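You operate a simulated robot arm through the tools that you are given. There is no shell and no other tool. Be economical: measure what you need, move in short steps, check, and stop when the job is done.

You run a simulated two-armed robot. Do the job below in one go: nothing can be reset, and whatever is moved stays where it is left.

Task
Wipe up the spill on the top of the folding mat with the white cloth and put it back.

It is judged by the outcome, as a careful person would: the job done as asked, and still so three seconds after it is handed in. It fails if anything else is knocked over, pushed out of place, dropped, spilled or broken. Flat cloth is picked up by pressing the open fingertips on it (5 to 10 N) and closing them slowly along it; thin cloth reads only 2 to 8 mm in the jaws.

Robot
Two 7-joint arms with two-finger parallel grippers on one trunk, on a base that drives. Base frame: it is fixed to the floor where the robot stands at the start and does not move with it; the origin is under the middle of the robot, x ahead of it, y to its left, z up; the surface under the hand at the start is at about z = 903. Units: mm, degrees, N and s.
The left shoulder is at the start at [50, 187, 1160], the right one opposite. With the tool pointing down near the work surface each hand reaches from about 100 to 660 mm from the robot's upright axis, wherever it stands, measured 20 degrees to its own side. Places, roughly: white cloth [500, 100, 900]. Payload 3.43 kg a hand.
The TCP of each hand is the grasp point between the finger pads, 30 mm short of the fingertips. In the tool frame z runs along the fingers and y along their closing line. The gripper opens to 94 mm. The fingers are 28 mm wide and 10 mm thick; the gripper's body (50 by 96 mm) begins 55 mm behind the TCP.
Orientation is that of the tool frame in the base frame, as [roll, pitch, yaw] about the fixed x, y, z axes, in that order (R = Rz(yaw) Ry(pitch) Rx(roll)). With the fingers straight down and closing along the base's y, the tool's x points along the base's -x, its y along +y and its z along -z.

Tools
- The arms move only by the tool step_arm. It takes "left_steps", "right_steps" or both (then of equal length, played together; a hand with none holds still); each is a list of rows, each a list of 3 entries, a list of its own where there are three numbers: the shift along the tool's x, y, z in units of 40 mm (1.0 is 40 mm), then the turn, a rotation vector about the tool's x, y, z in units of 6 degrees (1.0 is 6 degrees), then the finger opening in mm, from 0 to 94. In form: [[[x, y, z], [wx, wy, wz], claw], ...]. A call has 1 to 20 rows; each row shifts and turns the commanded pose from where the row before left it, along the tool's axes as they then stand. A call with a number of a shift or a turn outside -1 to 1 is refused whole. A row lasts 0.2 s, in which the tool goes at most 50 mm and 8.6 degrees; a call with a longer step from one row to the next is refused whole, and so is a gripper value outside its range. Where a pose cannot be reached the arm comes as near as it can. A force on the tool above 40 N (or 10 N above the force at the start of the call, whichever is more), or a blocked arm, ends the call early, and 0.2 s more pass. Each finger travels about 153 mm/s and halts on what it meets, pressing with about 41 N; the grip force reading is that of the motor and also rises with nothing between the fingers. The clock runs only during rows and for 0.2 s after the last one: add rows that do not move to give the fingers time. It gives the time, the measured TCP pose, the force on the tool (base axes), the opening and the grip force at its end, in the units of the frame above (readings bear some noise), with the torque about the TCP (base axes, N m) and any sound that the robot's microphone picked up.
- Cameras (640 x 400 px; columns grow to the right, rows downward): "scene" is now at [146.1, -9.7, 1320.5]; the picture's right is [-0.12, -0.99, 0.00], its down [-0.57, 0.07, -0.82] and it looks along [0.81, -0.10, -0.57] (base axes); focal length 261 px, centre (320, 200). "left" rides on the left gripper at [76, -14, -103] in its tool frame; the picture's right is [0.18, 0.98, 0.00], its down [-0.75, 0.14, -0.64] and it looks along [-0.63, 0.12, 0.77] (tool axes); focal length 243 px, centre (320, 200). "right" rides on the right gripper at [76, 14, -103] in its tool frame; the picture's right is [-0.18, 0.98, 0.00], its down [-0.75, -0.14, -0.64] and it looks along [-0.63, -0.12, 0.77] (tool axes); focal length 243 px, centre (320, 200). There is no depth. A picture from a camera that has moved, and an enlarged one, comes with that camera's place and axes in the base frame and with its lens.
- snapshot(camera): a new picture of that camera. No time passes.
- lift_body(by): slides the trunk up (or, below 0, down) by that many mm; the arms and the scene camera ride with it, the base frame stays. It gives what a move gives, with no picture.
- roll_base(legs): drives the robot by 1 to 6 legs, each [ahead, left, turn to the left] in mm, mm and degrees, along the robot's own axes; the way and the turn of a leg run together, so that a leg with both is an arc; at most 1500 mm and 180 degrees a leg. The arms and the cameras ride along, it lands a little off, and it stops where it bumps. It gives what a move gives.
- aim_head(pan, tilt): turns the head with the scene camera to pan (to the left, within 80 degrees either way) and tilt (down, from -29 to 69), counted from straight ahead of the robot. It gives what a move gives.
- close_up(camera, box): a new picture of the part [left, top, right, bottom] of that camera's present view, enlarged. No time passes.
- job_done(): hands the job in; it is judged then, once.

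Go step by step. Nothing tells you exact positions but the pictures and the camera data: compare them with the known pose of the tool, close in by small moves and look again before you grip or let go. The budget is 120 turns and 100 pictures, counting those below and the enlarged ones. Unless the task says otherwise, let go and move clear before handing in, and close with one line.

The tools are called after "Request:" as name(argument=value, ...) on one line, values as JSON. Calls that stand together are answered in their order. step_arm: Moves the arms, as the interface text tells. Its arguments: {"type":"object","properties":{"left_steps":{"type":"array"},"right_steps":{"type":"array"}},"required":[]} The other tools are called the same way: lift_body (by) slides the trunk up or down; roll_base (legs) drives the base; aim_head (pan, tilt) turns the head that bears the scene camera; snapshot (camera) takes a picture; close_up (camera, box) takes an enlarged picture of a part of a camera's view; job_done () hands the job in.

At the start:

```text
clock: 0.0
left_position: [391.4, 98.8, 1187.2]
left_tool_rot: [-179.9, 0.0, -180.0]
left_contact_force: [-0.6, -0.1, -0.1]
left_torque: [0.0, 0.02, 0.02]
left_opening: 93.7
left_finger_force: 0.1
right_position: [370.6, -159.5, 1108.0]
right_tool_rot: [179.8, 0.0, 179.7]
right_contact_force: [0.3, -0.9, 0.1]
right_torque: [0.01, -0.03, -0.04]
right_opening: 94.1
right_finger_force: 0.0
trunk travel left (down, up): [-375.0, 57.0]
robot x, y, heading: [-1.1, 3.4, -0.0]
head pan, tilt: [-7.0, 34.8]
```

scene: 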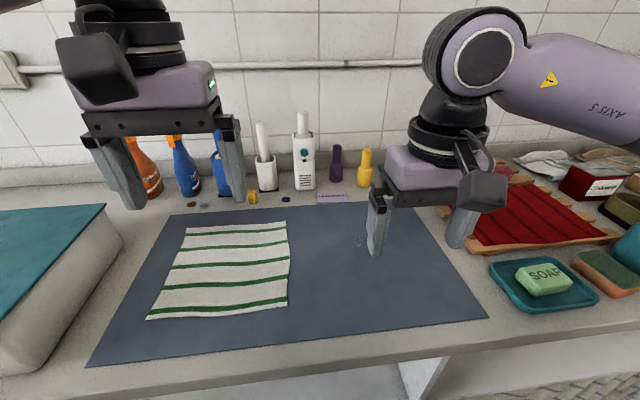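
right: 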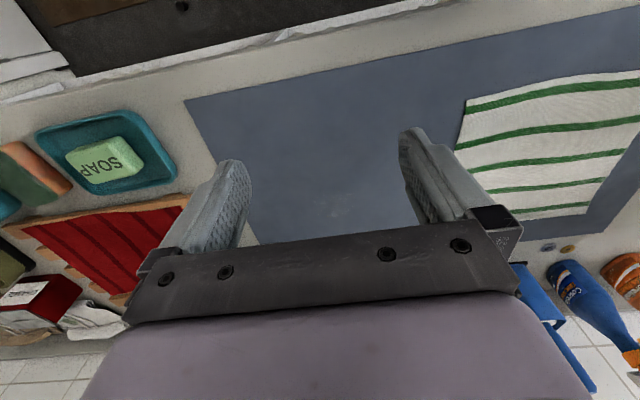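
left: 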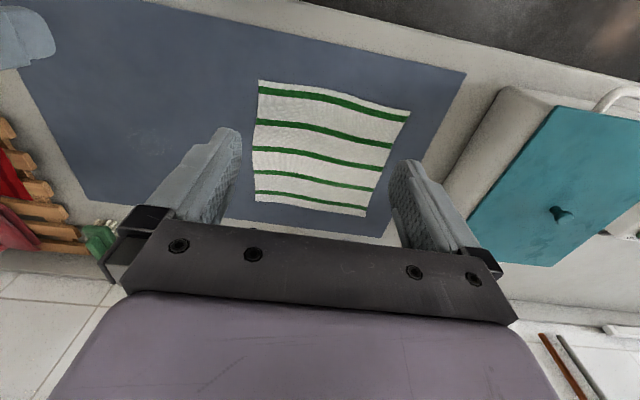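

The white striped cloth lies on a blue-grey mat; something teal stands at the left with a dark blot, and a red slatted thing is at the right. I will look closer to find the folding mat and the spill.

Request:
aim_head(pan=40, tilt=40)

Request:
snapshot(camera="scene")

Request:
close_up(camera="left", box=[440, 60, 640, 280])

Request:
close_up(camera="right", box=[180, 60, 480, 250])

```text
clock: 1.1
left_position: [390.8, 99.7, 1187.6]
left_tool_rot: [-179.9, 0.0, -179.8]
left_contact_force: [0.0, -0.2, -0.2]
left_torque: [-0.03, -0.03, 0.0]
left_opening: 94.1
left_finger_force: 0.1
right_position: [371.9, -158.7, 1107.3]
right_tool_rot: [179.9, -0.1, 179.8]
right_contact_force: [-0.3, 0.4, -0.4]
right_torque: [-0.02, 0.01, 0.01]
right_opening: 93.8
right_finger_force: 0.1
trunk travel left (down, up): [-375.0, 57.0]
robot x, y, heading: [0.1, 2.5, -0.2]
head pan, tilt: [40.0, 40.0]
```

```text
96 pictures are left
camera scene: at [123.8, 55.7, 1312.7], right [0.64, -0.77, 0.0], down [-0.49, -0.41, -0.77], along [0.59, 0.49, -0.64], focal length 261 px, centre (320, 200)
```

scene: 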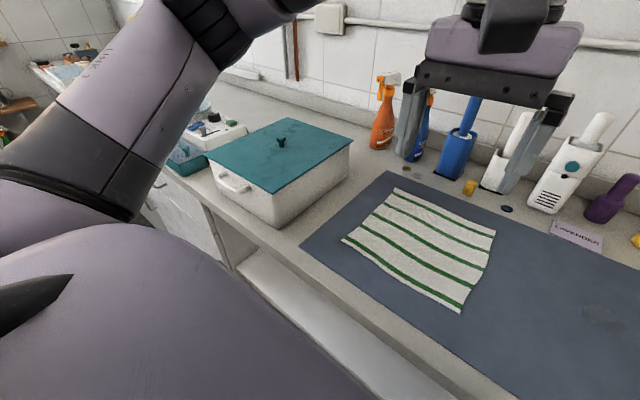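

```text
1.82 times, centred on (540, 170) of left
camera zoom: at [315.2, 86.0, 1289.9], right [-0.19, 0.98, 0.0], down [0.75, 0.14, 0.64], along [0.63, 0.12, -0.77], focal length 441 px, centre (-80, 254)
```

zoom: 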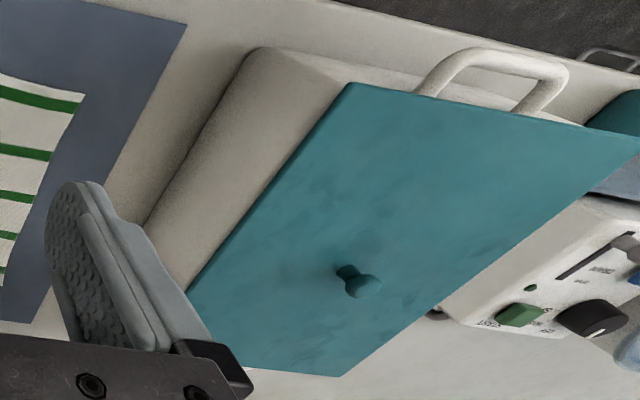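

```text
2.11 times, centred on (330, 155) of right
camera zoom: at [294.6, -145.4, 1211.3], right [0.19, 0.98, 0.0], down [0.75, -0.14, 0.64], along [0.63, -0.12, -0.77], focal length 511 px, centre (299, 295)
```

zoom: 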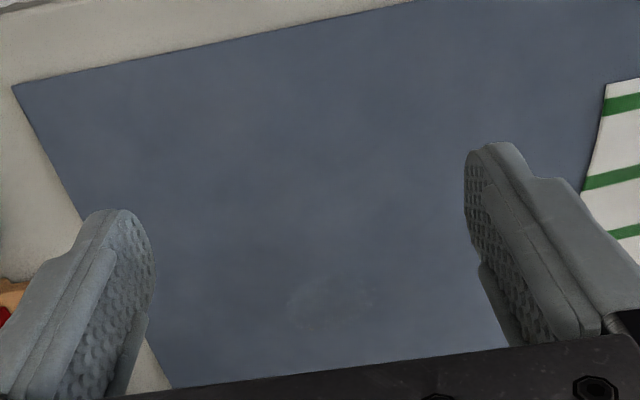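

There is a faint patch on the grey mat around [554, -170]. I will look to the right and check that patch from the head before trusting it.

Request:
aim_head(pan=-30, tilt=40)

Request:
snapshot(camera="scene")

Request:
close_up(camera="scene", box=[320, 80, 640, 280])

Request:
close_up(camera="scene", box=[120, 120, 380, 290])

```text
clock: 2.6
left_position: [390.9, 98.3, 1187.4]
left_tool_rot: [-179.9, 0.0, -180.0]
left_contact_force: [0.4, -0.4, 0.3]
left_torque: [0.0, 0.01, -0.02]
left_opening: 93.7
left_finger_force: 0.0
right_position: [370.5, -161.0, 1107.3]
right_tool_rot: [179.9, 0.0, 179.8]
right_contact_force: [0.6, 0.0, -0.4]
right_torque: [0.0, 0.02, -0.01]
right_opening: 93.8
right_finger_force: 0.0
trunk travel left (down, up): [-375.0, 57.0]
robot x, y, heading: [3.9, 0.7, 0.0]
head pan, tilt: [-30.0, 40.0]
```

```text
93 pictures are left
camera scene: at [132.3, -41.3, 1312.7], right [-0.5, -0.87, 0.0], down [-0.56, 0.32, -0.77], along [0.66, -0.38, -0.64], focal length 261 px, centre (320, 200)
```

scene: 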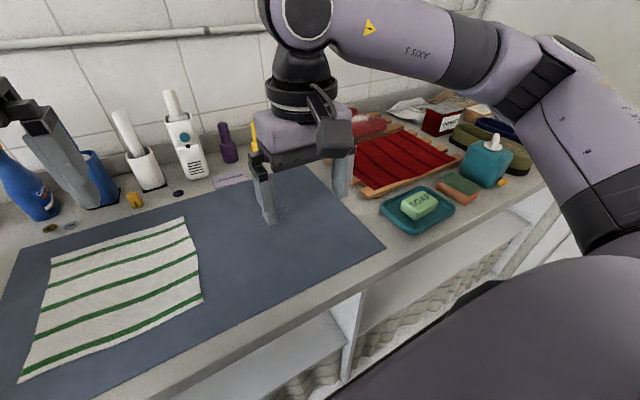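

```text
2.00 times, centred on (480, 180) of scene
camera zoom: at [132.3, -41.3, 1312.7], right [-0.5, -0.87, 0.0], down [-0.56, 0.32, -0.77], along [0.66, -0.38, -0.64], focal length 521 px, centre (0, 240)
```

zoom: 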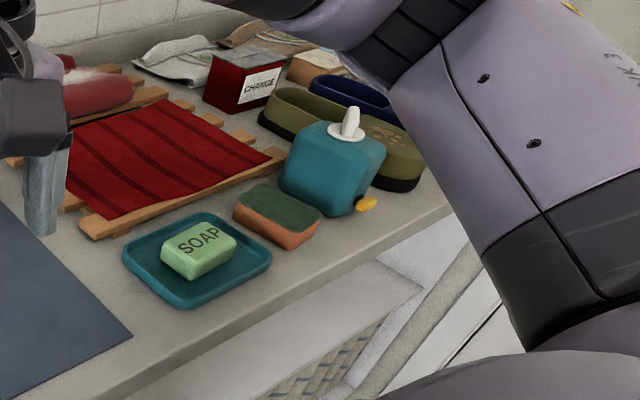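

```text
2.35 times, centred on (250, 205) of scene
camera zoom: at [132.3, -41.3, 1312.7], right [-0.5, -0.87, 0.0], down [-0.56, 0.32, -0.77], along [0.66, -0.38, -0.64], focal length 613 px, centre (485, 188)
```

zoom: 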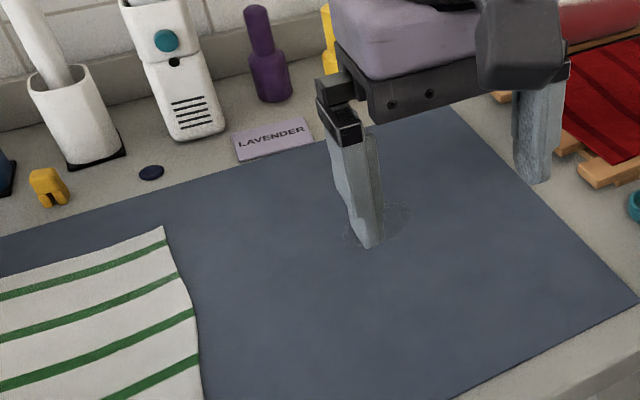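

The grey mat is the folding mat: the clear spill is near [553, -170], about 80 mm across, and the cloth lies flat at x 424–658, y 14–251. I plan to pinch its right and left edges with the two hands, slide it over the spill and back; now I bring both hands above those edges.

Request:
step_arm(left_steps=[[[-0.532, 0.45, 0.775], [0, 0, 0], 80], [[-0.532, 0.45, 0.775], [0, 0, 0], 60], [[-0.532, 0.45, 0.775], [0, 0, 0], 40], [[-0.532, 0.45, 0.775], [0, 0, 0], 36], [[-0.532, 0.45, 0.775], [0, 0, 0], 36], [[-0.532, 0.45, 0.775], [0, 0, 0], 36], [[-0.532, 0.45, 0.775], [0, 0, 0], 36], [[0, 0, 0], [0, 0, 0], 36]], right_steps=[[[-0.607, 0.714, 0.489], [0, 0, 0], 80], [[-0.607, 0.714, 0.489], [0, 0, 0], 60], [[-0.607, 0.714, 0.489], [0, 0, 0], 40], [[-0.607, 0.714, 0.489], [0, 0, 0], 36], [[-0.607, 0.714, 0.489], [0, 0, 0], 36], [[-0.607, 0.714, 0.489], [0, 0, 0], 36], [[-0.607, 0.714, 0.489], [0, 0, 0], 36], [[0, 0, 0], [0, 0, 0], 36]])

Request:
aim_head(pan=-5, tilt=42)

Request:
snapshot(camera="scene")

Request:
snapshot(camera="right")

Request:
snapshot(camera="left")

```text
clock: 4.4
left_position: [539.6, 223.0, 971.2]
left_tool_rot: [179.9, 0.0, -179.9]
left_contact_force: [-0.3, -0.3, -0.2]
left_torque: [0.01, 0.01, 0.0]
left_opening: 36.0
left_finger_force: 0.1
right_position: [541.8, 40.0, 969.8]
right_tool_rot: [179.9, 0.0, 179.9]
right_contact_force: [-0.5, -0.8, -0.5]
right_torque: [0.04, 0.02, -0.01]
right_opening: 36.1
right_finger_force: 0.1
trunk travel left (down, up): [-375.0, 57.0]
robot x, y, heading: [-3.2, -2.2, 0.1]
head pan, tilt: [-30.0, 40.0]
```

```text
clock: 5.2
left_position: [539.6, 222.3, 971.3]
left_tool_rot: [-179.9, -0.1, -179.9]
left_contact_force: [-0.3, -0.1, -0.3]
left_torque: [-0.01, 0.01, 0.04]
left_opening: 35.8
left_finger_force: 0.0
right_position: [542.0, 41.0, 970.2]
right_tool_rot: [179.8, 0.0, 179.7]
right_contact_force: [0.1, 0.1, -0.1]
right_torque: [-0.03, -0.03, -0.01]
right_opening: 36.0
right_finger_force: 0.0
trunk travel left (down, up): [-375.0, 57.0]
robot x, y, heading: [2.3, 1.8, -0.1]
head pan, tilt: [-5.0, 42.0]
```

```text
90 pictures are left
camera scene: at [141.9, -6.2, 1309.7], right [-0.09, -1.0, 0.0], down [-0.67, 0.06, -0.74], along [0.74, -0.07, -0.67], focal length 261 px, centre (320, 200)
```

scene: 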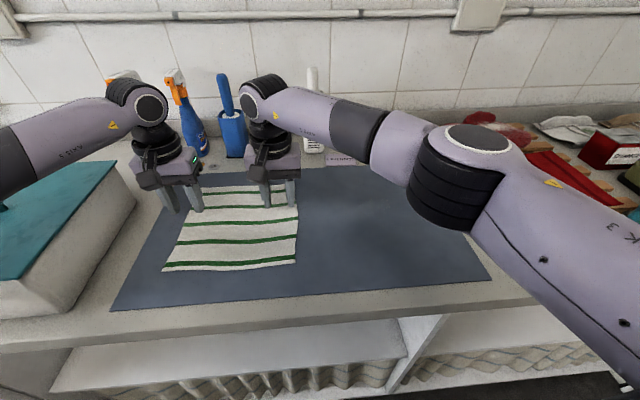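

```text
89 pictures are left
camera right: at [465.2, 54.6, 1074.0], right [0.19, 0.98, 0.0], down [0.75, -0.14, 0.64], along [0.63, -0.12, -0.77], focal length 243 px, centre (320, 200)
```

right: 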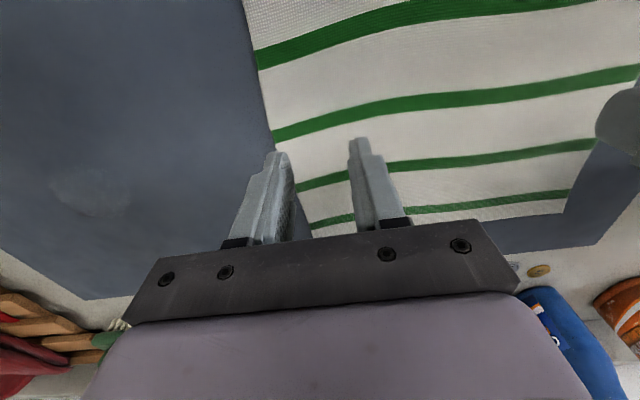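

```text
88 pictures are left
camera left: at [463.4, 209.9, 1074.3], right [-0.19, 0.98, 0.0], down [0.75, 0.14, 0.64], along [0.63, 0.12, -0.77], focal length 243 px, centre (320, 200)
```

left: 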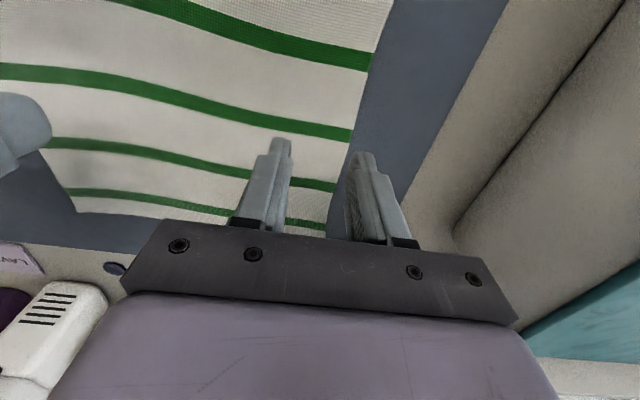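

The edges are where I computed. I shift both hands slightly inward and come down close to the cloth, then press in small steps.

Request:
step_arm(left_steps=[[[0, -0.175, 0.35], [0, 0, 0], 36], [[0, 0, 0.35], [0, 0, 0], 36], [[0, 0, 0.05], [0, 0, 0], 36], [[0, 0, 0.05], [0, 0, 0], 36], [[0, 0, 0], [0, 0, 0], 36]], right_steps=[[[0, 0.175, 0.35], [0, 0, 0], 36], [[0, 0, 0.35], [0, 0, 0], 36], [[0, 0, 0.05], [0, 0, 0], 36], [[0, 0, 0.05], [0, 0, 0], 36], [[0, 0, 0], [0, 0, 0], 36]])

```text
clock: 6.5
left_position: [539.7, 218.6, 938.4]
left_tool_rot: [-179.8, -0.1, -179.9]
left_contact_force: [0.5, -0.3, -0.5]
left_torque: [0.01, -0.02, 0.01]
left_opening: 36.0
left_finger_force: 0.1
right_position: [541.2, 48.1, 939.6]
right_tool_rot: [179.9, 0.0, 179.8]
right_contact_force: [-0.1, 1.0, 0.9]
right_torque: [0.0, -0.02, 0.02]
right_opening: 36.1
right_finger_force: 0.1
trunk travel left (down, up): [-375.0, 57.0]
robot x, y, heading: [-0.2, 3.5, 0.1]
head pan, tilt: [-5.0, 42.0]
```

No contact yet at about z 939. I go down in 2 mm steps.

Request:
step_arm(left_steps=[[[0, 0, 0.05], [0, 0, 0], 36], [[0, 0, 0.05], [0, 0, 0], 36], [[0, 0, 0], [0, 0, 0], 36]], right_steps=[[[0, 0, 0.05], [0, 0, 0], 36], [[0, 0, 0.05], [0, 0, 0], 36], [[0, 0, 0], [0, 0, 0], 36]])

```text
clock: 7.2
left_position: [539.2, 218.8, 933.2]
left_tool_rot: [-179.9, 0.1, -179.9]
left_contact_force: [1.1, -0.5, 1.8]
left_torque: [0.07, 0.01, -0.04]
left_opening: 36.2
left_finger_force: 0.2
right_position: [543.2, 47.4, 934.8]
right_tool_rot: [179.9, 0.1, 179.8]
right_contact_force: [-0.5, -0.3, 2.1]
right_torque: [-0.03, 0.03, -0.02]
right_opening: 35.9
right_finger_force: 0.0
trunk travel left (down, up): [-375.0, 57.0]
robot x, y, heading: [3.4, 0.7, 0.1]
head pan, tilt: [-5.0, 42.0]
```

Contact has just begun on both (about 2 N). One more small press.

Request:
step_arm(left_steps=[[[0, 0, 0.03], [0, 0, 0], 36], [[0, 0, 0], [0, 0, 0], 36]], right_steps=[[[0, 0, 0.03], [0, 0, 0], 36], [[0, 0, 0], [0, 0, 0], 36]])

```text
clock: 7.8
left_position: [539.9, 217.9, 934.9]
left_tool_rot: [-179.9, 0.3, -179.8]
left_contact_force: [0.3, 0.9, 9.3]
left_torque: [0.18, 0.04, 0.01]
left_opening: 36.1
left_finger_force: 0.0
right_position: [541.5, 46.6, 933.7]
right_tool_rot: [179.8, 0.2, 179.8]
right_contact_force: [5.2, 1.2, 6.9]
right_torque: [-0.07, -0.11, 0.06]
right_opening: 35.8
right_finger_force: 0.0
trunk travel left (down, up): [-375.0, 57.0]
robot x, y, heading: [-1.6, 2.3, -0.1]
head pan, tilt: [-5.0, 42.0]
```

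Both press with 7–9 N. Now I close the fingers slowly along the cloth.

Request:
step_arm(left_steps=[[[0, 0, 0], [0, 0, 0], 33], [[0, 0, 0], [0, 0, 0], 30], [[0, 0, 0], [0, 0, 0], 27], [[0, 0, 0], [0, 0, 0], 24], [[0, 0, 0], [0, 0, 0], 21], [[0, 0, 0], [0, 0, 0], 18], [[0, 0, 0], [0, 0, 0], 15], [[0, 0, 0], [0, 0, 0], 12], [[0, 0, 0], [0, 0, 0], 9], [[0, 0, 0], [0, 0, 0], 6], [[0, 0, 0], [0, 0, 0], 3], [[0, 0, 0], [0, 0, 0], 0], [[0, 0, 0], [0, 0, 0], 0]], right_steps=[[[0, 0, 0], [0, 0, 0], 33], [[0, 0, 0], [0, 0, 0], 30], [[0, 0, 0], [0, 0, 0], 27], [[0, 0, 0], [0, 0, 0], 24], [[0, 0, 0], [0, 0, 0], 21], [[0, 0, 0], [0, 0, 0], 18], [[0, 0, 0], [0, 0, 0], 15], [[0, 0, 0], [0, 0, 0], 12], [[0, 0, 0], [0, 0, 0], 9], [[0, 0, 0], [0, 0, 0], 6], [[0, 0, 0], [0, 0, 0], 3], [[0, 0, 0], [0, 0, 0], 0], [[0, 0, 0], [0, 0, 0], 0]])

Request:
snapshot(camera="right")

Request:
snapshot(camera="left")

```text
clock: 10.7
left_position: [538.6, 218.0, 934.1]
left_tool_rot: [-179.9, 0.2, -179.8]
left_contact_force: [1.5, -3.7, 13.4]
left_torque: [0.0, 0.01, -0.01]
left_opening: 1.8
left_finger_force: 36.8
right_position: [539.9, 47.7, 934.7]
right_tool_rot: [179.8, 0.1, -180.0]
right_contact_force: [0.8, 6.7, 10.6]
right_torque: [0.16, -0.01, 0.04]
right_opening: 2.0
right_finger_force: 36.6
trunk travel left (down, up): [-375.0, 57.0]
robot x, y, heading: [-0.9, -2.0, 0.1]
head pan, tilt: [-5.0, 42.0]
```

```text
87 pictures are left
camera right: at [464.1, 61.8, 1037.8], right [0.19, 0.98, 0.0], down [0.75, -0.14, 0.64], along [0.63, -0.12, -0.77], focal length 243 px, centre (320, 200)
```

right: 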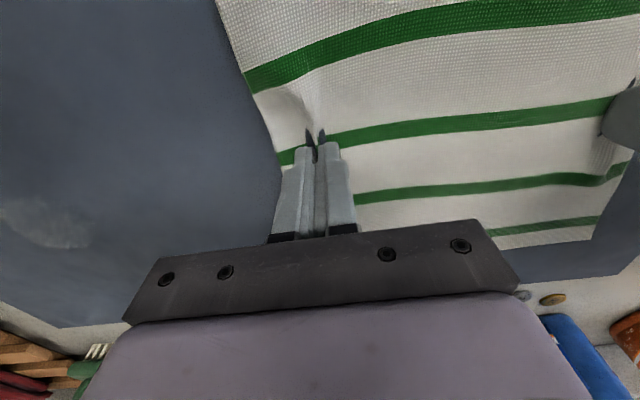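

```text
86 pictures are left
camera left: at [462.3, 204.8, 1036.9], right [-0.19, 0.98, 0.0], down [0.75, 0.14, 0.64], along [0.63, 0.12, -0.77], focal length 243 px, centre (320, 200)
```

left: 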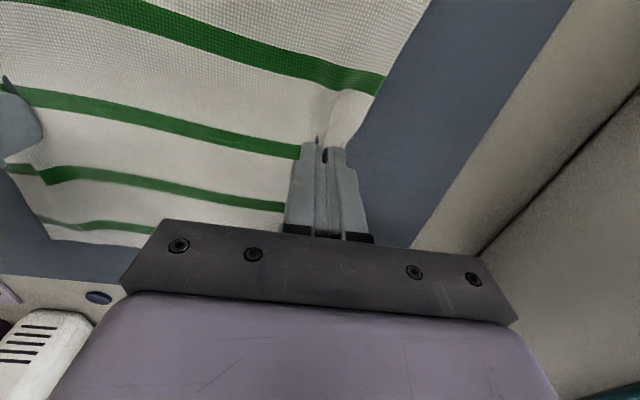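

Each hand holds a ridge of cloth (about 2 mm in the jaws). I lift both a little and look.

Request:
step_arm(left_steps=[[[0, 0, -0.2], [0, 0, 0], 0], [[0, 0, -0.2], [0, 0, 0], 0], [[0, 0, 0], [0, 0, 0], 0]], right_steps=[[[0, 0, -0.2], [0, 0, 0], 0], [[0, 0, -0.2], [0, 0, 0], 0], [[0, 0, 0], [0, 0, 0], 0]])

Request:
snapshot(camera="right")

Request:
close_up(camera="scene", box=[100, 100, 420, 300])

```text
clock: 11.4
left_position: [539.6, 217.3, 948.6]
left_tool_rot: [-179.9, 0.0, -179.9]
left_contact_force: [0.4, -8.8, -0.8]
left_torque: [-0.27, 0.0, 0.06]
left_opening: 1.6
left_finger_force: 36.1
right_position: [540.5, 47.1, 948.4]
right_tool_rot: [179.9, -0.1, 179.9]
right_contact_force: [0.5, 9.4, -0.9]
right_torque: [0.26, 0.0, -0.05]
right_opening: 1.8
right_finger_force: 36.4
trunk travel left (down, up): [-375.0, 57.0]
robot x, y, heading: [2.7, -3.7, -0.1]
head pan, tilt: [-5.0, 42.0]
```

```text
85 pictures are left
camera right: at [464.8, 61.6, 1052.1], right [0.19, 0.98, 0.0], down [0.75, -0.14, 0.64], along [0.63, -0.12, -0.77], focal length 243 px, centre (320, 200)
```

right: 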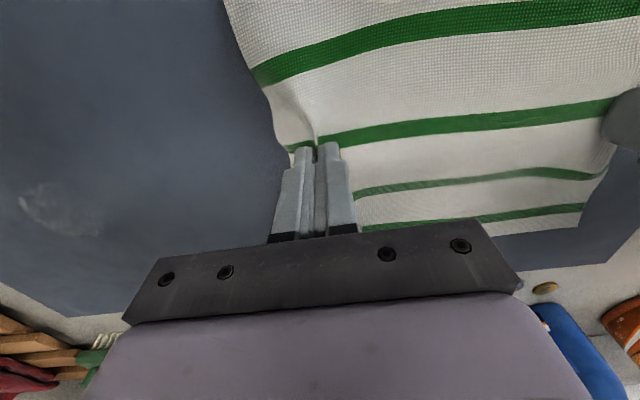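

```text
2.00 times, centred on (260, 200) of scene
camera zoom: at [141.8, -6.2, 1309.7], right [-0.09, -1.0, 0.0], down [-0.67, 0.06, -0.74], along [0.74, -0.06, -0.67], focal length 521 px, centre (440, 200)
```

zoom: 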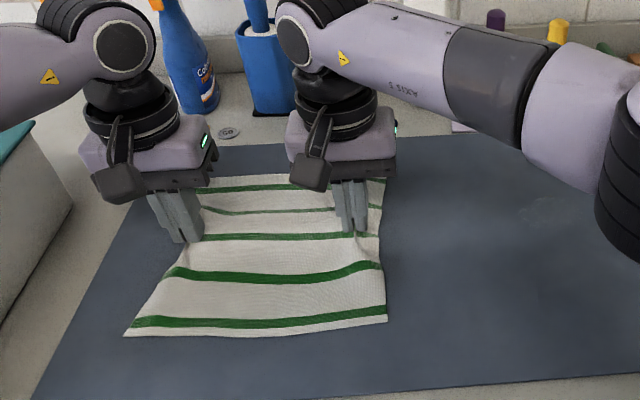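

The cloth hangs taut between the hands (9 N). I ease the tension by a few mm and carry it toward the spill, just above the mat.

Request:
step_arm(left_steps=[[[0, -0.125, 0], [0, 0, 0], 0], [[0, -0.45, 0], [0, 0, 0], 0], [[0, -0.45, 0], [0, 0, 0], 0], [[0, -0.45, 0], [0, 0, 0], 0], [[0, -0.45, 0], [0, 0, 0], 0], [[0, -0.45, 0], [0, 0, 0], 0], [[0, -0.45, 0], [0, 0, 0], 0], [[0, -0.45, 0], [0, 0, 0], 0], [[0, -0.45, 0], [0, 0, 0], 0], [[0, 0, 0], [0, 0, 0], 0]], right_steps=[[[0, 0, 0], [0, 0, 0], 0], [[0, -0.45, 0], [0, 0, 0], 0], [[0, -0.45, 0], [0, 0, 0], 0], [[0, -0.45, 0], [0, 0, 0], 0], [[0, -0.45, 0], [0, 0, 0], 0], [[0, -0.45, 0], [0, 0, 0], 0], [[0, -0.45, 0], [0, 0, 0], 0], [[0, -0.45, 0], [0, 0, 0], 0], [[0, -0.45, 0], [0, 0, 0], 0], [[0, 0, 0], [0, 0, 0], 0]])

Request:
snapshot(camera="right")

Request:
snapshot(camera="scene")

```text
clock: 13.7
left_position: [541.8, 68.1, 949.2]
left_tool_rot: [-179.8, -0.1, -179.9]
left_contact_force: [0.0, -0.6, -0.4]
left_torque: [-0.01, 0.0, -0.04]
left_opening: 1.7
left_finger_force: 36.7
right_position: [538.7, -94.8, 950.8]
right_tool_rot: [180.0, -0.1, 179.8]
right_contact_force: [0.1, -0.1, -0.2]
right_torque: [0.01, -0.03, 0.01]
right_opening: 1.9
right_finger_force: 36.8
trunk travel left (down, up): [-375.0, 57.0]
robot x, y, heading: [2.6, 1.8, 0.1]
head pan, tilt: [-5.0, 42.0]
```

```text
83 pictures are left
camera right: at [463.7, -81.5, 1053.6], right [0.19, 0.98, 0.0], down [0.75, -0.14, 0.64], along [0.63, -0.12, -0.77], focal length 243 px, centre (320, 200)
```

right: 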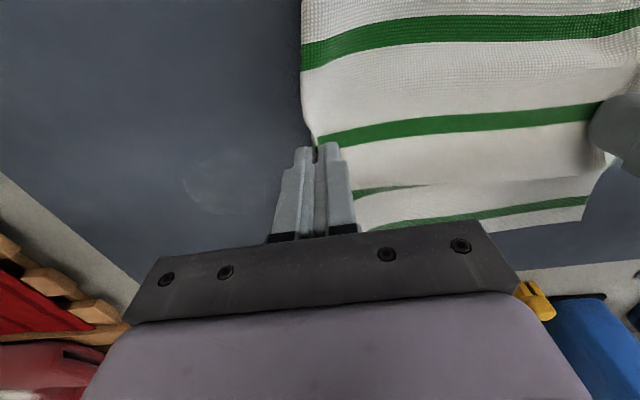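

```text
82 pictures are left
camera scene: at [141.9, -6.0, 1309.7], right [-0.09, -1.0, 0.0], down [-0.67, 0.06, -0.74], along [0.74, -0.06, -0.67], focal length 261 px, centre (320, 200)
```

scene: 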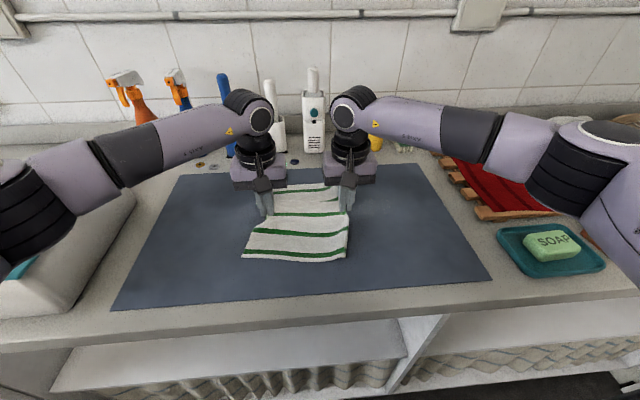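

The cloth is held well, and the spill's centre is about [558, -176], spanning x 530–590 and y -210 to -145. I move the right fingers to its near-left corner and press the cloth down there.

Request:
step_arm(left_steps=[[[0, -0.5, 0], [0, 0, 0], 0], [[0, -0.55, 0], [0, 0, 0], 0], [[0, 0, 0.13], [0, 0, 0], 0], [[0, 0, 0.12], [0, 0, 0], 0], [[0, 0, 0], [0, 0, 0], 0]], right_steps=[[[0.15, -0.45, 0], [0, 0, 0], 0], [[0.15, -0.45, 0], [0, 0, 0], 0], [[0, 0, 0.2], [0, 0, 0], 0], [[0, 0, 0.19], [0, 0, 0], 0], [[0, 0, 0], [0, 0, 0], 0]])

Request:
snapshot(camera="right")

```text
clock: 14.8
left_position: [539.9, 26.8, 940.6]
left_tool_rot: [-179.8, 0.1, -179.9]
left_contact_force: [-0.3, -1.6, 3.7]
left_torque: [-0.03, -0.01, 0.0]
left_opening: 1.6
left_finger_force: 35.6
right_position: [527.0, -129.6, 935.6]
right_tool_rot: [179.7, 0.2, -180.0]
right_contact_force: [0.4, 6.4, 15.6]
right_torque: [0.26, 0.1, -0.04]
right_opening: 1.9
right_finger_force: 36.9
trunk travel left (down, up): [-375.0, 57.0]
robot x, y, heading: [-0.7, 0.4, 0.1]
head pan, tilt: [-5.0, 42.0]
```

```text
81 pictures are left
camera right: at [450.7, -117.1, 1038.8], right [0.19, 0.98, 0.01], down [0.75, -0.14, 0.64], along [0.63, -0.12, -0.77], focal length 243 px, centre (320, 200)
```

right: 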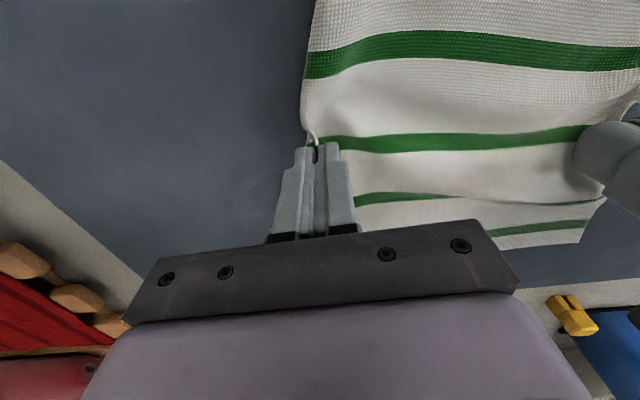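

It presses at about 15 N; I ease off slightly and make the first pair of strokes along y, with the left hand following.

Request:
step_arm(left_steps=[[[0, 0, -0.05], [0, 0, 0], 0], [[0, -0.45, 0], [0, 0, 0], 0], [[0, -0.45, 0], [0, 0, 0], 0], [[0, -0.45, 0], [0, 0, 0], 0], [[0, -0.45, 0], [0, 0, 0], 0], [[0, -0.45, 0], [0, 0, 0], 0], [[0, 0, 0], [0, 0, 0], 0], [[0, 0.45, 0], [0, 0, 0], 0], [[0, 0.45, 0], [0, 0, 0], 0], [[0, 0.45, 0], [0, 0, 0], 0], [[0, 0.45, 0], [0, 0, 0], 0], [[0, 0.45, 0], [0, 0, 0], 0], [[0, 0, 0], [0, 0, 0], 0]], right_steps=[[[0, 0, -0.02], [0, 0, 0], 0], [[0, -0.45, 0], [0, 0, 0], 0], [[0, -0.45, 0], [0, 0, 0], 0], [[0, -0.45, 0], [0, 0, 0], 0], [[0, -0.45, 0], [0, 0, 0], 0], [[0, -0.45, 0], [0, 0, 0], 0], [[-0.3, 0, 0], [0, 0, 0], 0], [[0, 0.45, 0], [0, 0, 0], 0], [[0, 0.45, 0], [0, 0, 0], 0], [[0, 0.45, 0], [0, 0, 0], 0], [[0, 0.45, 0], [0, 0, 0], 0], [[0, 0.45, 0], [0, 0, 0], 0], [[0, 0, 0], [0, 0, 0], 0]])

Request:
snapshot(camera="right")

Request:
snapshot(camera="scene")

```text
clock: 17.6
left_position: [540.2, 27.6, 942.1]
left_tool_rot: [-180.0, -0.1, -179.9]
left_contact_force: [0.3, 0.5, -0.7]
left_torque: [-0.02, 0.04, -0.03]
left_opening: 1.7
left_finger_force: 35.9
right_position: [539.7, -132.2, 935.2]
right_tool_rot: [179.9, -0.1, 179.9]
right_contact_force: [-0.7, -2.9, 5.1]
right_torque: [-0.14, 0.06, 0.0]
right_opening: 2.0
right_finger_force: 36.6
trunk travel left (down, up): [-375.0, 57.0]
robot x, y, heading: [-1.4, -3.6, -0.0]
head pan, tilt: [-5.0, 42.0]
```

```text
80 pictures are left
camera right: at [463.4, -117.7, 1038.1], right [0.19, 0.98, 0.0], down [0.75, -0.14, 0.64], along [0.63, -0.12, -0.77], focal length 243 px, centre (320, 200)
```

right: 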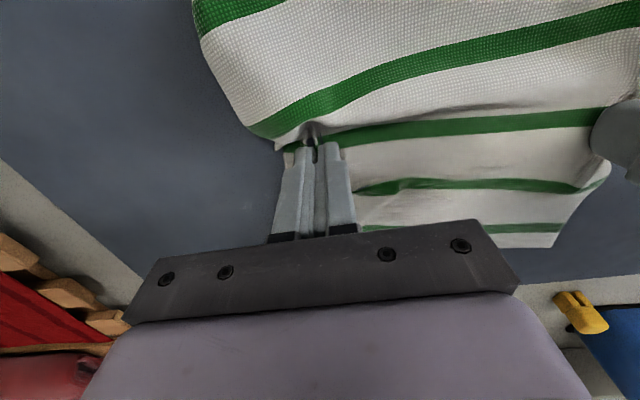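

```text
79 pictures are left
camera scene: at [141.4, -6.3, 1309.7], right [-0.09, -1.0, 0.0], down [-0.67, 0.06, -0.74], along [0.74, -0.06, -0.67], focal length 261 px, centre (320, 200)
```

scene: 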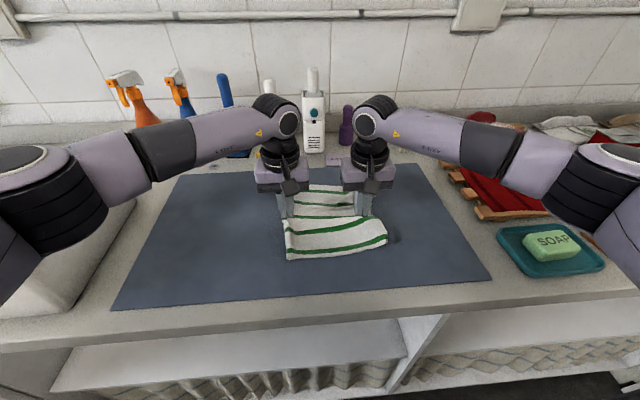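

The wiping works with the cloth held. I carry on with further strokes at larger x.

Request:
step_arm(left_steps=[[[-0.15, 0, 0], [0, 0, 0], 0], [[0, -0.55, 0], [0, 0, 0], 0], [[0, -0.55, 0], [0, 0, 0], 0], [[0, -0.55, 0], [0, 0, 0], 0], [[0, -0.55, 0], [0, 0, 0], 0], [[-0.15, 0, 0], [0, 0, 0], 0], [[0, 0.55, 0], [0, 0, 0], 0], [[0, 0.55, 0], [0, 0, 0], 0], [[0, 0.55, 0], [0, 0, 0], 0], [[0, 0.55, 0], [0, 0, 0], 0], [[-0.15, 0, 0], [0, 0, 0], 0], [[0, -0.55, 0], [0, 0, 0], 0], [[0, -0.55, 0], [0, 0, 0], 0], [[0, -0.55, 0], [0, 0, 0], 0], [[0, -0.55, 0], [0, 0, 0], 0], [[-0.15, 0, 0], [0, 0, 0], 0], [[0, 0.55, 0], [0, 0, 0], 0], [[0, 0.55, 0], [0, 0, 0], 0], [[0, 0.55, 0], [0, 0, 0], 0], [[0, 0.55, 0], [0, 0, 0], 0]], right_steps=[[[-0.3, 0, 0.02], [0, 0, 0], 0], [[0, -0.55, 0], [0, 0, 0], 0], [[0, -0.55, 0], [0, 0, 0], 0], [[0, -0.55, 0], [0, 0, 0], 0], [[0, -0.55, 0], [0, 0, 0], 0], [[-0.3, 0, 0], [0, 0, 0], 0], [[0, 0.55, 0], [0, 0, 0], 0], [[0, 0.55, 0], [0, 0, 0], 0], [[0, 0.55, 0], [0, 0, 0], 0], [[0, 0.55, 0], [0, 0, 0], 0], [[-0.3, 0, 0], [0, 0, 0], 0], [[0, -0.55, 0], [0, 0, 0], 0], [[0, -0.55, 0], [0, 0, 0], 0], [[0, -0.55, 0], [0, 0, 0], 0], [[0, -0.55, 0], [0, 0, 0], 0], [[-0.3, 0, 0], [0, 0, 0], 0], [[0, 0.55, 0], [0, 0, 0], 0], [[0, 0.55, 0], [0, 0, 0], 0], [[0, 0.55, 0], [0, 0, 0], 0], [[0, 0.55, 0], [0, 0, 0], 0]])

Request:
snapshot(camera="scene")

Request:
snapshot(camera="right")

```text
clock: 20.9
left_position: [565.7, -30.5, 939.8]
left_tool_rot: [-178.7, 0.1, -177.3]
left_contact_force: [0.9, -15.1, -0.7]
left_torque: [-0.39, -0.03, -0.01]
left_opening: 1.9
left_finger_force: 36.5
left hand out of reach, approached as far as the arm can: row 6, 15, 16
right_position: [575.4, -204.5, 933.9]
right_tool_rot: [178.2, 0.0, -178.7]
right_contact_force: [-1.2, 15.2, 2.4]
right_torque: [0.5, 0.08, -0.02]
right_opening: 1.9
right_finger_force: 37.1
trunk travel left (down, up): [-375.0, 57.0]
robot x, y, heading: [-1.2, -2.4, 0.3]
head pan, tilt: [-5.0, 42.0]
stopped in row 16 (right hand): the force on the tool passed its limit at 42 N (the readings are from after the stop); the commanded pose is now the measured one
```

```text
78 pictures are left
camera scene: at [141.9, -6.1, 1309.5], right [-0.09, -1.0, 0.0], down [-0.67, 0.06, -0.74], along [0.74, -0.06, -0.67], focal length 261 px, centre (320, 200)
```

scene: 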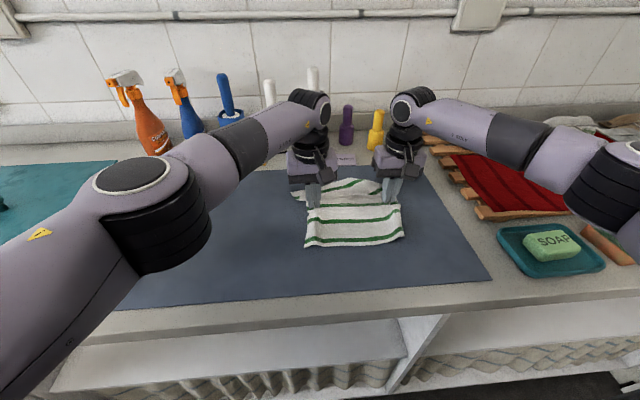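

```text
77 pictures are left
camera right: at [499.3, -194.0, 1038.8], right [0.16, 0.99, 0.03], down [0.76, -0.14, 0.64], along [0.63, -0.08, -0.77], focal length 243 px, centre (320, 200)
```

right: 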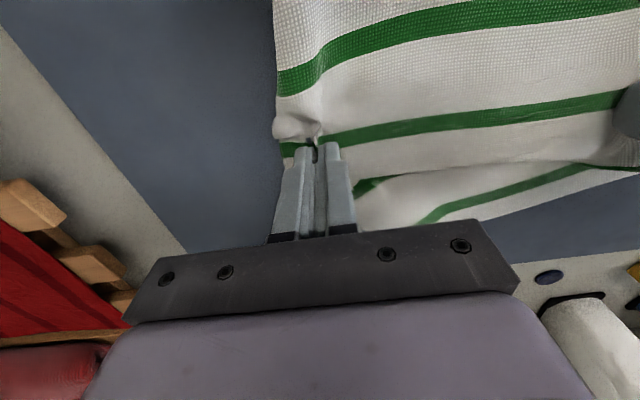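

The left arm reached its limit there and drew the cloth tight, but both grips held. I slacken, bring both hands back and up, and check the spill.

Request:
step_arm(left_steps=[[[0.25, -0.1, -0.1], [0, 0, 0], 0], [[0.25, 0.2, -0.1], [-0.22, 0, 0.45], 0], [[0, 0.5, -0.1], [0, 0, 0], 0], [[0, 0.5, 0], [0, 0, 0], 0], [[0, 0.5, 0], [0, 0, 0], 0], [[0, 0.5, 0], [0, 0, 0], 0], [[0, 0, 0], [0, 0, 0], 0]], right_steps=[[[0, 0.3, -0.1], [0, 0, 0], 0], [[0, 0.4, -0.1], [0.3, 0, 0.22], 0], [[0, 0.5, -0.1], [0, 0, 0], 0], [[0, 0.5, -0.1], [0, 0, 0], 0], [[0, 0.5, -0.1], [0, 0, 0], 0], [[0, 0.5, 0], [0, 0, 0], 0], [[0, 0, 0], [0, 0, 0], 0]])

Request:
snapshot(camera="right")

Request:
close_up(camera="scene", box=[220, 120, 500, 300])

```text
clock: 22.5
left_position: [544.8, 52.9, 953.7]
left_tool_rot: [179.7, 0.1, 179.7]
left_contact_force: [-0.1, -1.0, 1.0]
left_torque: [0.0, 0.03, 0.0]
left_opening: 1.7
left_finger_force: 36.6
right_position: [577.4, -99.9, 954.1]
right_tool_rot: [-179.5, -0.1, 179.5]
right_contact_force: [-0.1, -0.2, -0.2]
right_torque: [0.01, 0.0, -0.02]
right_opening: 1.8
right_finger_force: 36.8
trunk travel left (down, up): [-375.0, 57.0]
robot x, y, heading: [2.4, -0.1, -0.1]
head pan, tilt: [-5.0, 42.0]
```

```text
76 pictures are left
camera right: at [501.1, -84.7, 1057.6], right [0.19, 0.98, -0.01], down [0.75, -0.14, 0.64], along [0.63, -0.13, -0.77], focal length 243 px, centre (320, 200)
```

right: 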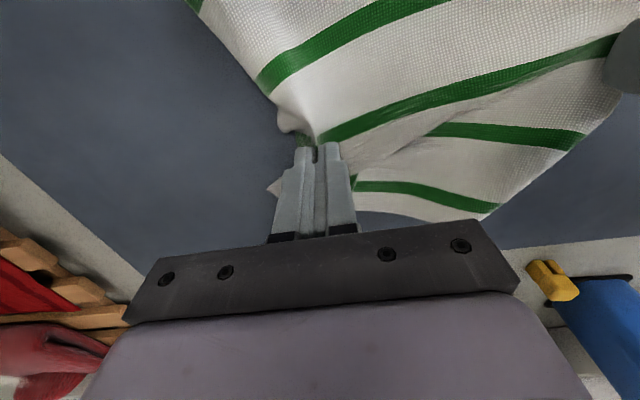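

```text
2.22 times, centred on (360, 210) of scene
camera zoom: at [141.9, -6.5, 1309.7], right [-0.09, -1.0, 0.0], down [-0.67, 0.06, -0.74], along [0.74, -0.06, -0.67], focal length 579 px, centre (231, 178)
```

zoom: 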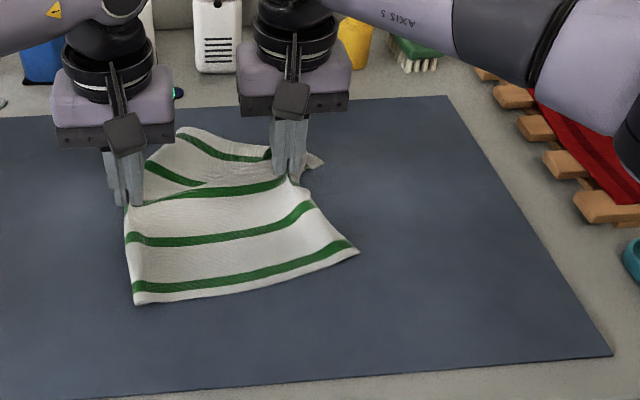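

The spill seems nearly gone. I zoom in on its area.

Request:
close_up(camera="right", box=[120, 80, 290, 250])

Request:
close_up(camera="scene", box=[350, 150, 450, 230])

```text
2.35 times, centred on (205, 165) of right
camera zoom: at [501.1, -84.7, 1057.6], right [0.19, 0.98, -0.01], down [0.75, -0.14, 0.64], along [0.63, -0.13, -0.77], focal length 571 px, centre (591, 282)
```

zoom: 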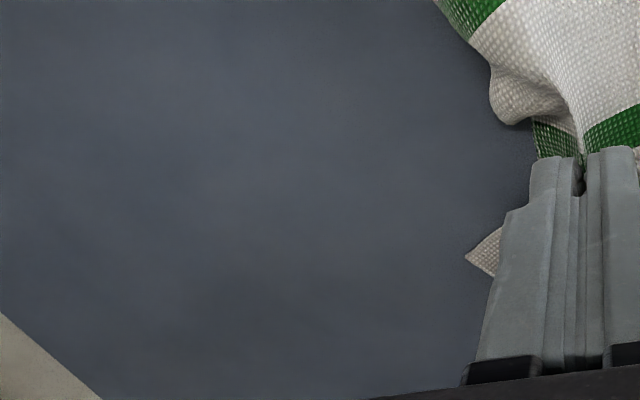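

```text
5.00 times, centred on (400, 190) of scene
camera zoom: at [141.9, -6.5, 1309.7], right [-0.09, -1.0, 0.0], down [-0.67, 0.06, -0.74], along [0.74, -0.06, -0.67], focal length 1303 px, centre (-80, 250)
```

zoom: 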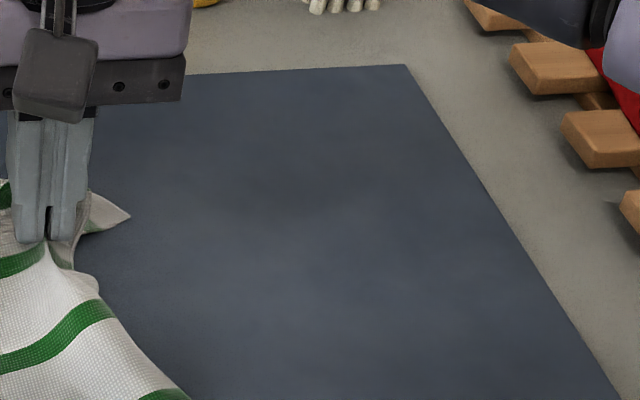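

Nothing is left to see of it. To be safe I add one more pair of strokes along the far rim (x ≈ 590).

Request:
step_arm(left_steps=[[[0, -0.5, 0], [0, 0, 0], 0], [[0, -0.5, 0], [0, 0, 0], 0], [[0, 0, 0.15], [0, 0, 0], 0], [[0, 0, 0.15], [0, 0, 0], 0], [[0, 0, 0], [0, 0, 0], 0], [[0, -0.45, 0], [0, 0, 0], 0], [[0, -0.45, 0], [0, 0, 0], 0], [[0, -0.45, 0], [0, 0, 0], 0], [[0, -0.4, 0], [0, 0, 0], 0], [[0, 0, 0], [0, 0, 0], 0], [[0, 0.45, 0], [0, 0, 0], 0], [[0, 0.45, 0], [0, 0, 0], 0], [[0, 0.45, 0], [0, 0, 0], 0], [[0, 0.4, 0], [0, 0, 0], 0], [[0, 0, -0.15], [0, 0, 0], 0], [[0, 0.5, -0.15], [0, 0, 0], 0], [[0, 0, 0], [0, 0, 0], 0]], right_steps=[[[-0.17, -0.5, 0], [0, 0, 0], 0], [[-0.17, -0.5, 0], [0, 0, 0], 0], [[0, 0, 0.24], [0, 0, 0], 0], [[0, 0, 0.24], [0, 0, 0], 0], [[0, 0, 0], [0, 0, 0], 0], [[0, -0.45, 0], [0, 0, 0], 0], [[0, -0.45, 0], [0, 0, 0], 0], [[0, -0.45, 0], [0, 0, 0], 0], [[0, -0.4, 0], [0, 0, 0], 0], [[0.15, 0, 0], [0, 0, 0], 0], [[0, 0.45, 0], [0, 0, 0], 0], [[0, 0.45, 0], [0, 0, 0], 0], [[0, 0.45, 0], [0, 0, 0], 0], [[0, 0.4, 0], [0, 0, 0], 0], [[0, 0, -0.25], [0, 0, 0], 0], [[0, 0.5, -0.25], [0, 0, 0], 0], [[0, 0, 0], [0, 0, 0], 0]])

Request:
snapshot(camera="right")

Request:
snapshot(camera="scene")

```text
clock: 26.1
left_position: [544.5, 33.2, 954.2]
left_tool_rot: [179.6, 0.0, 179.8]
left_contact_force: [-0.4, 0.5, 0.4]
left_torque: [0.0, 0.02, 0.01]
left_opening: 1.8
left_finger_force: 36.4
right_position: [582.8, -120.4, 955.2]
right_tool_rot: [-179.4, -0.3, 179.6]
right_contact_force: [0.6, -0.4, -0.3]
right_torque: [0.04, 0.02, 0.02]
right_opening: 1.8
right_finger_force: 36.6
trunk travel left (down, up): [-375.0, 57.0]
robot x, y, heading: [-0.4, 2.5, -0.1]
head pan, tilt: [-5.0, 42.0]
```

```text
72 pictures are left
camera right: at [506.5, -104.9, 1058.9], right [0.19, 0.98, -0.01], down [0.75, -0.14, 0.64], along [0.63, -0.13, -0.77], focal length 243 px, centre (320, 200)
```

right: 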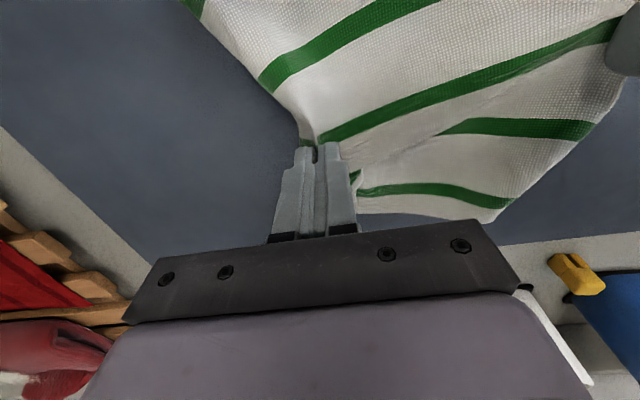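

```text
71 pictures are left
camera scene: at [141.9, -6.7, 1309.7], right [-0.09, -1.0, 0.0], down [-0.67, 0.06, -0.74], along [0.74, -0.06, -0.67], focal length 261 px, centre (320, 200)
```

scene: 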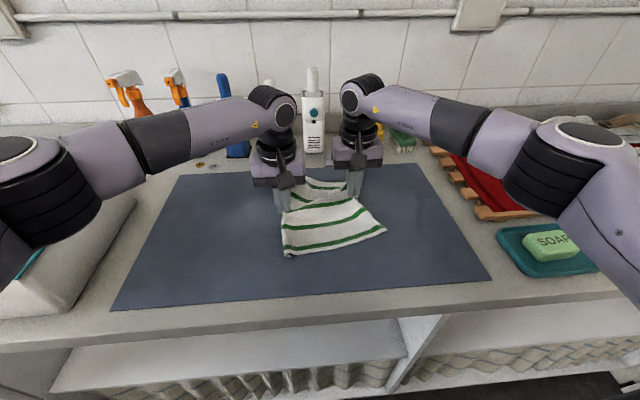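

The mat is clean. Now I carry the cloth back low over the mat, realigning x and stretching it slightly so it ends where it lay.

Request:
step_arm(left_steps=[[[0, 0, 0.1], [-0.05, 0, 0], 0], [[0.11, 0.25, 0], [0, 0, 0], 0], [[0, 0.5, 0], [0, 0, 0], 0], [[0, 0.5, 0], [0, 0, 0], 0], [[0, 0.5, 0], [0, 0, 0], 0], [[0, 0.5, 0], [0, 0, 0], 0], [[0, 0.5, 0], [0, 0, 0], 0], [[0, 0.5, 0], [0, 0, 0], 0], [[0, 0.5, 0], [0, 0, 0], 0], [[0, 0.5, 0], [0, 0, 0], 0], [[0, 0.35, 0], [0, 0, 0], 0], [[0, 0, 0], [0, 0, 0], 0]], right_steps=[[[0.25, 0, 0.1], [-0.08, 0, 0], 0], [[0.25, 0, 0], [0, 0, 0], 0], [[0.25, 0.45, 0], [0, 0, 0], 0], [[0.25, 0.45, 0], [0, 0, 0], 0], [[0.05, 0.5, 0], [0, 0, 0], 0], [[0, 0.5, 0], [0, 0, 0], 0], [[0, 0.5, 0], [0, 0, 0], 0], [[0, 0.5, 0], [0, 0, 0], 0], [[0, 0.5, 0], [0, 0, 0], 0], [[0, 0.5, 0], [0, 0, 0], 0], [[0, 0.3, 0], [0, 0, 0], 0], [[0, 0, 0], [0, 0, 0], 0]])

Request:
snapshot(camera="scene")

Request:
snapshot(camera="right")

Request:
snapshot(camera="left")

```text
clock: 28.7
left_position: [540.6, 217.0, 951.6]
left_tool_rot: [179.4, 0.0, 179.7]
left_contact_force: [0.7, -5.5, -0.6]
left_torque: [-0.2, -0.01, 0.04]
left_opening: 1.7
left_finger_force: 36.8
right_position: [542.4, 49.2, 953.2]
right_tool_rot: [179.9, -0.2, 179.5]
right_contact_force: [-0.3, 5.6, 0.2]
right_torque: [0.2, -0.03, 0.01]
right_opening: 1.9
right_finger_force: 36.7
trunk travel left (down, up): [-375.0, 57.0]
robot x, y, heading: [0.5, 4.3, 0.1]
head pan, tilt: [-5.0, 42.0]
```

```text
70 pictures are left
camera scene: at [142.0, -6.4, 1309.7], right [-0.09, -1.0, 0.0], down [-0.67, 0.06, -0.74], along [0.74, -0.06, -0.67], focal length 261 px, centre (320, 200)
```

scene: 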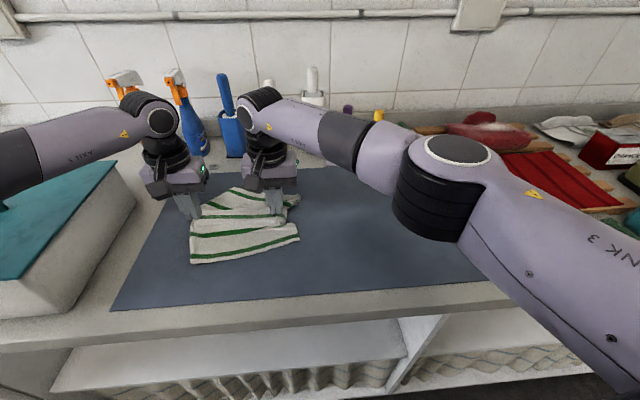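

```text
69 pictures are left
camera right: at [466.9, 63.4, 1055.8], right [0.19, 0.98, 0.0], down [0.75, -0.15, 0.64], along [0.63, -0.12, -0.77], focal length 243 px, centre (320, 200)
```

right: 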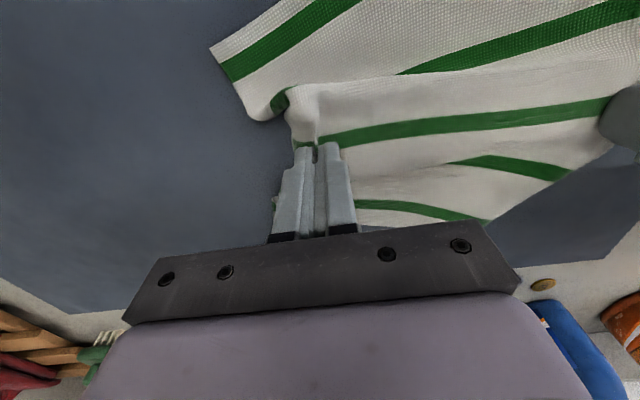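

```text
68 pictures are left
camera left: at [464.9, 203.6, 1054.4], right [-0.18, 0.98, 0.01], down [0.75, 0.13, 0.64], along [0.63, 0.12, -0.76], focal length 243 px, centre (320, 200)
```

left: 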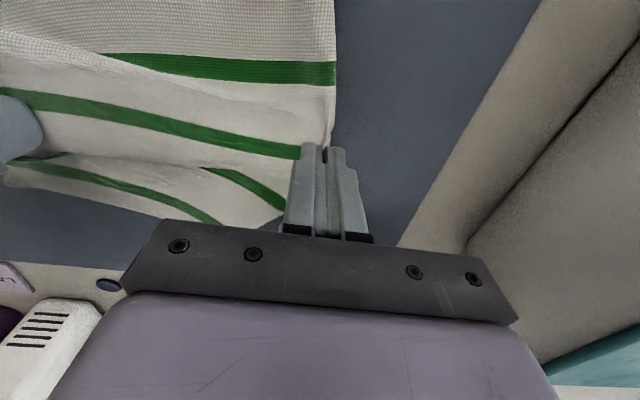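

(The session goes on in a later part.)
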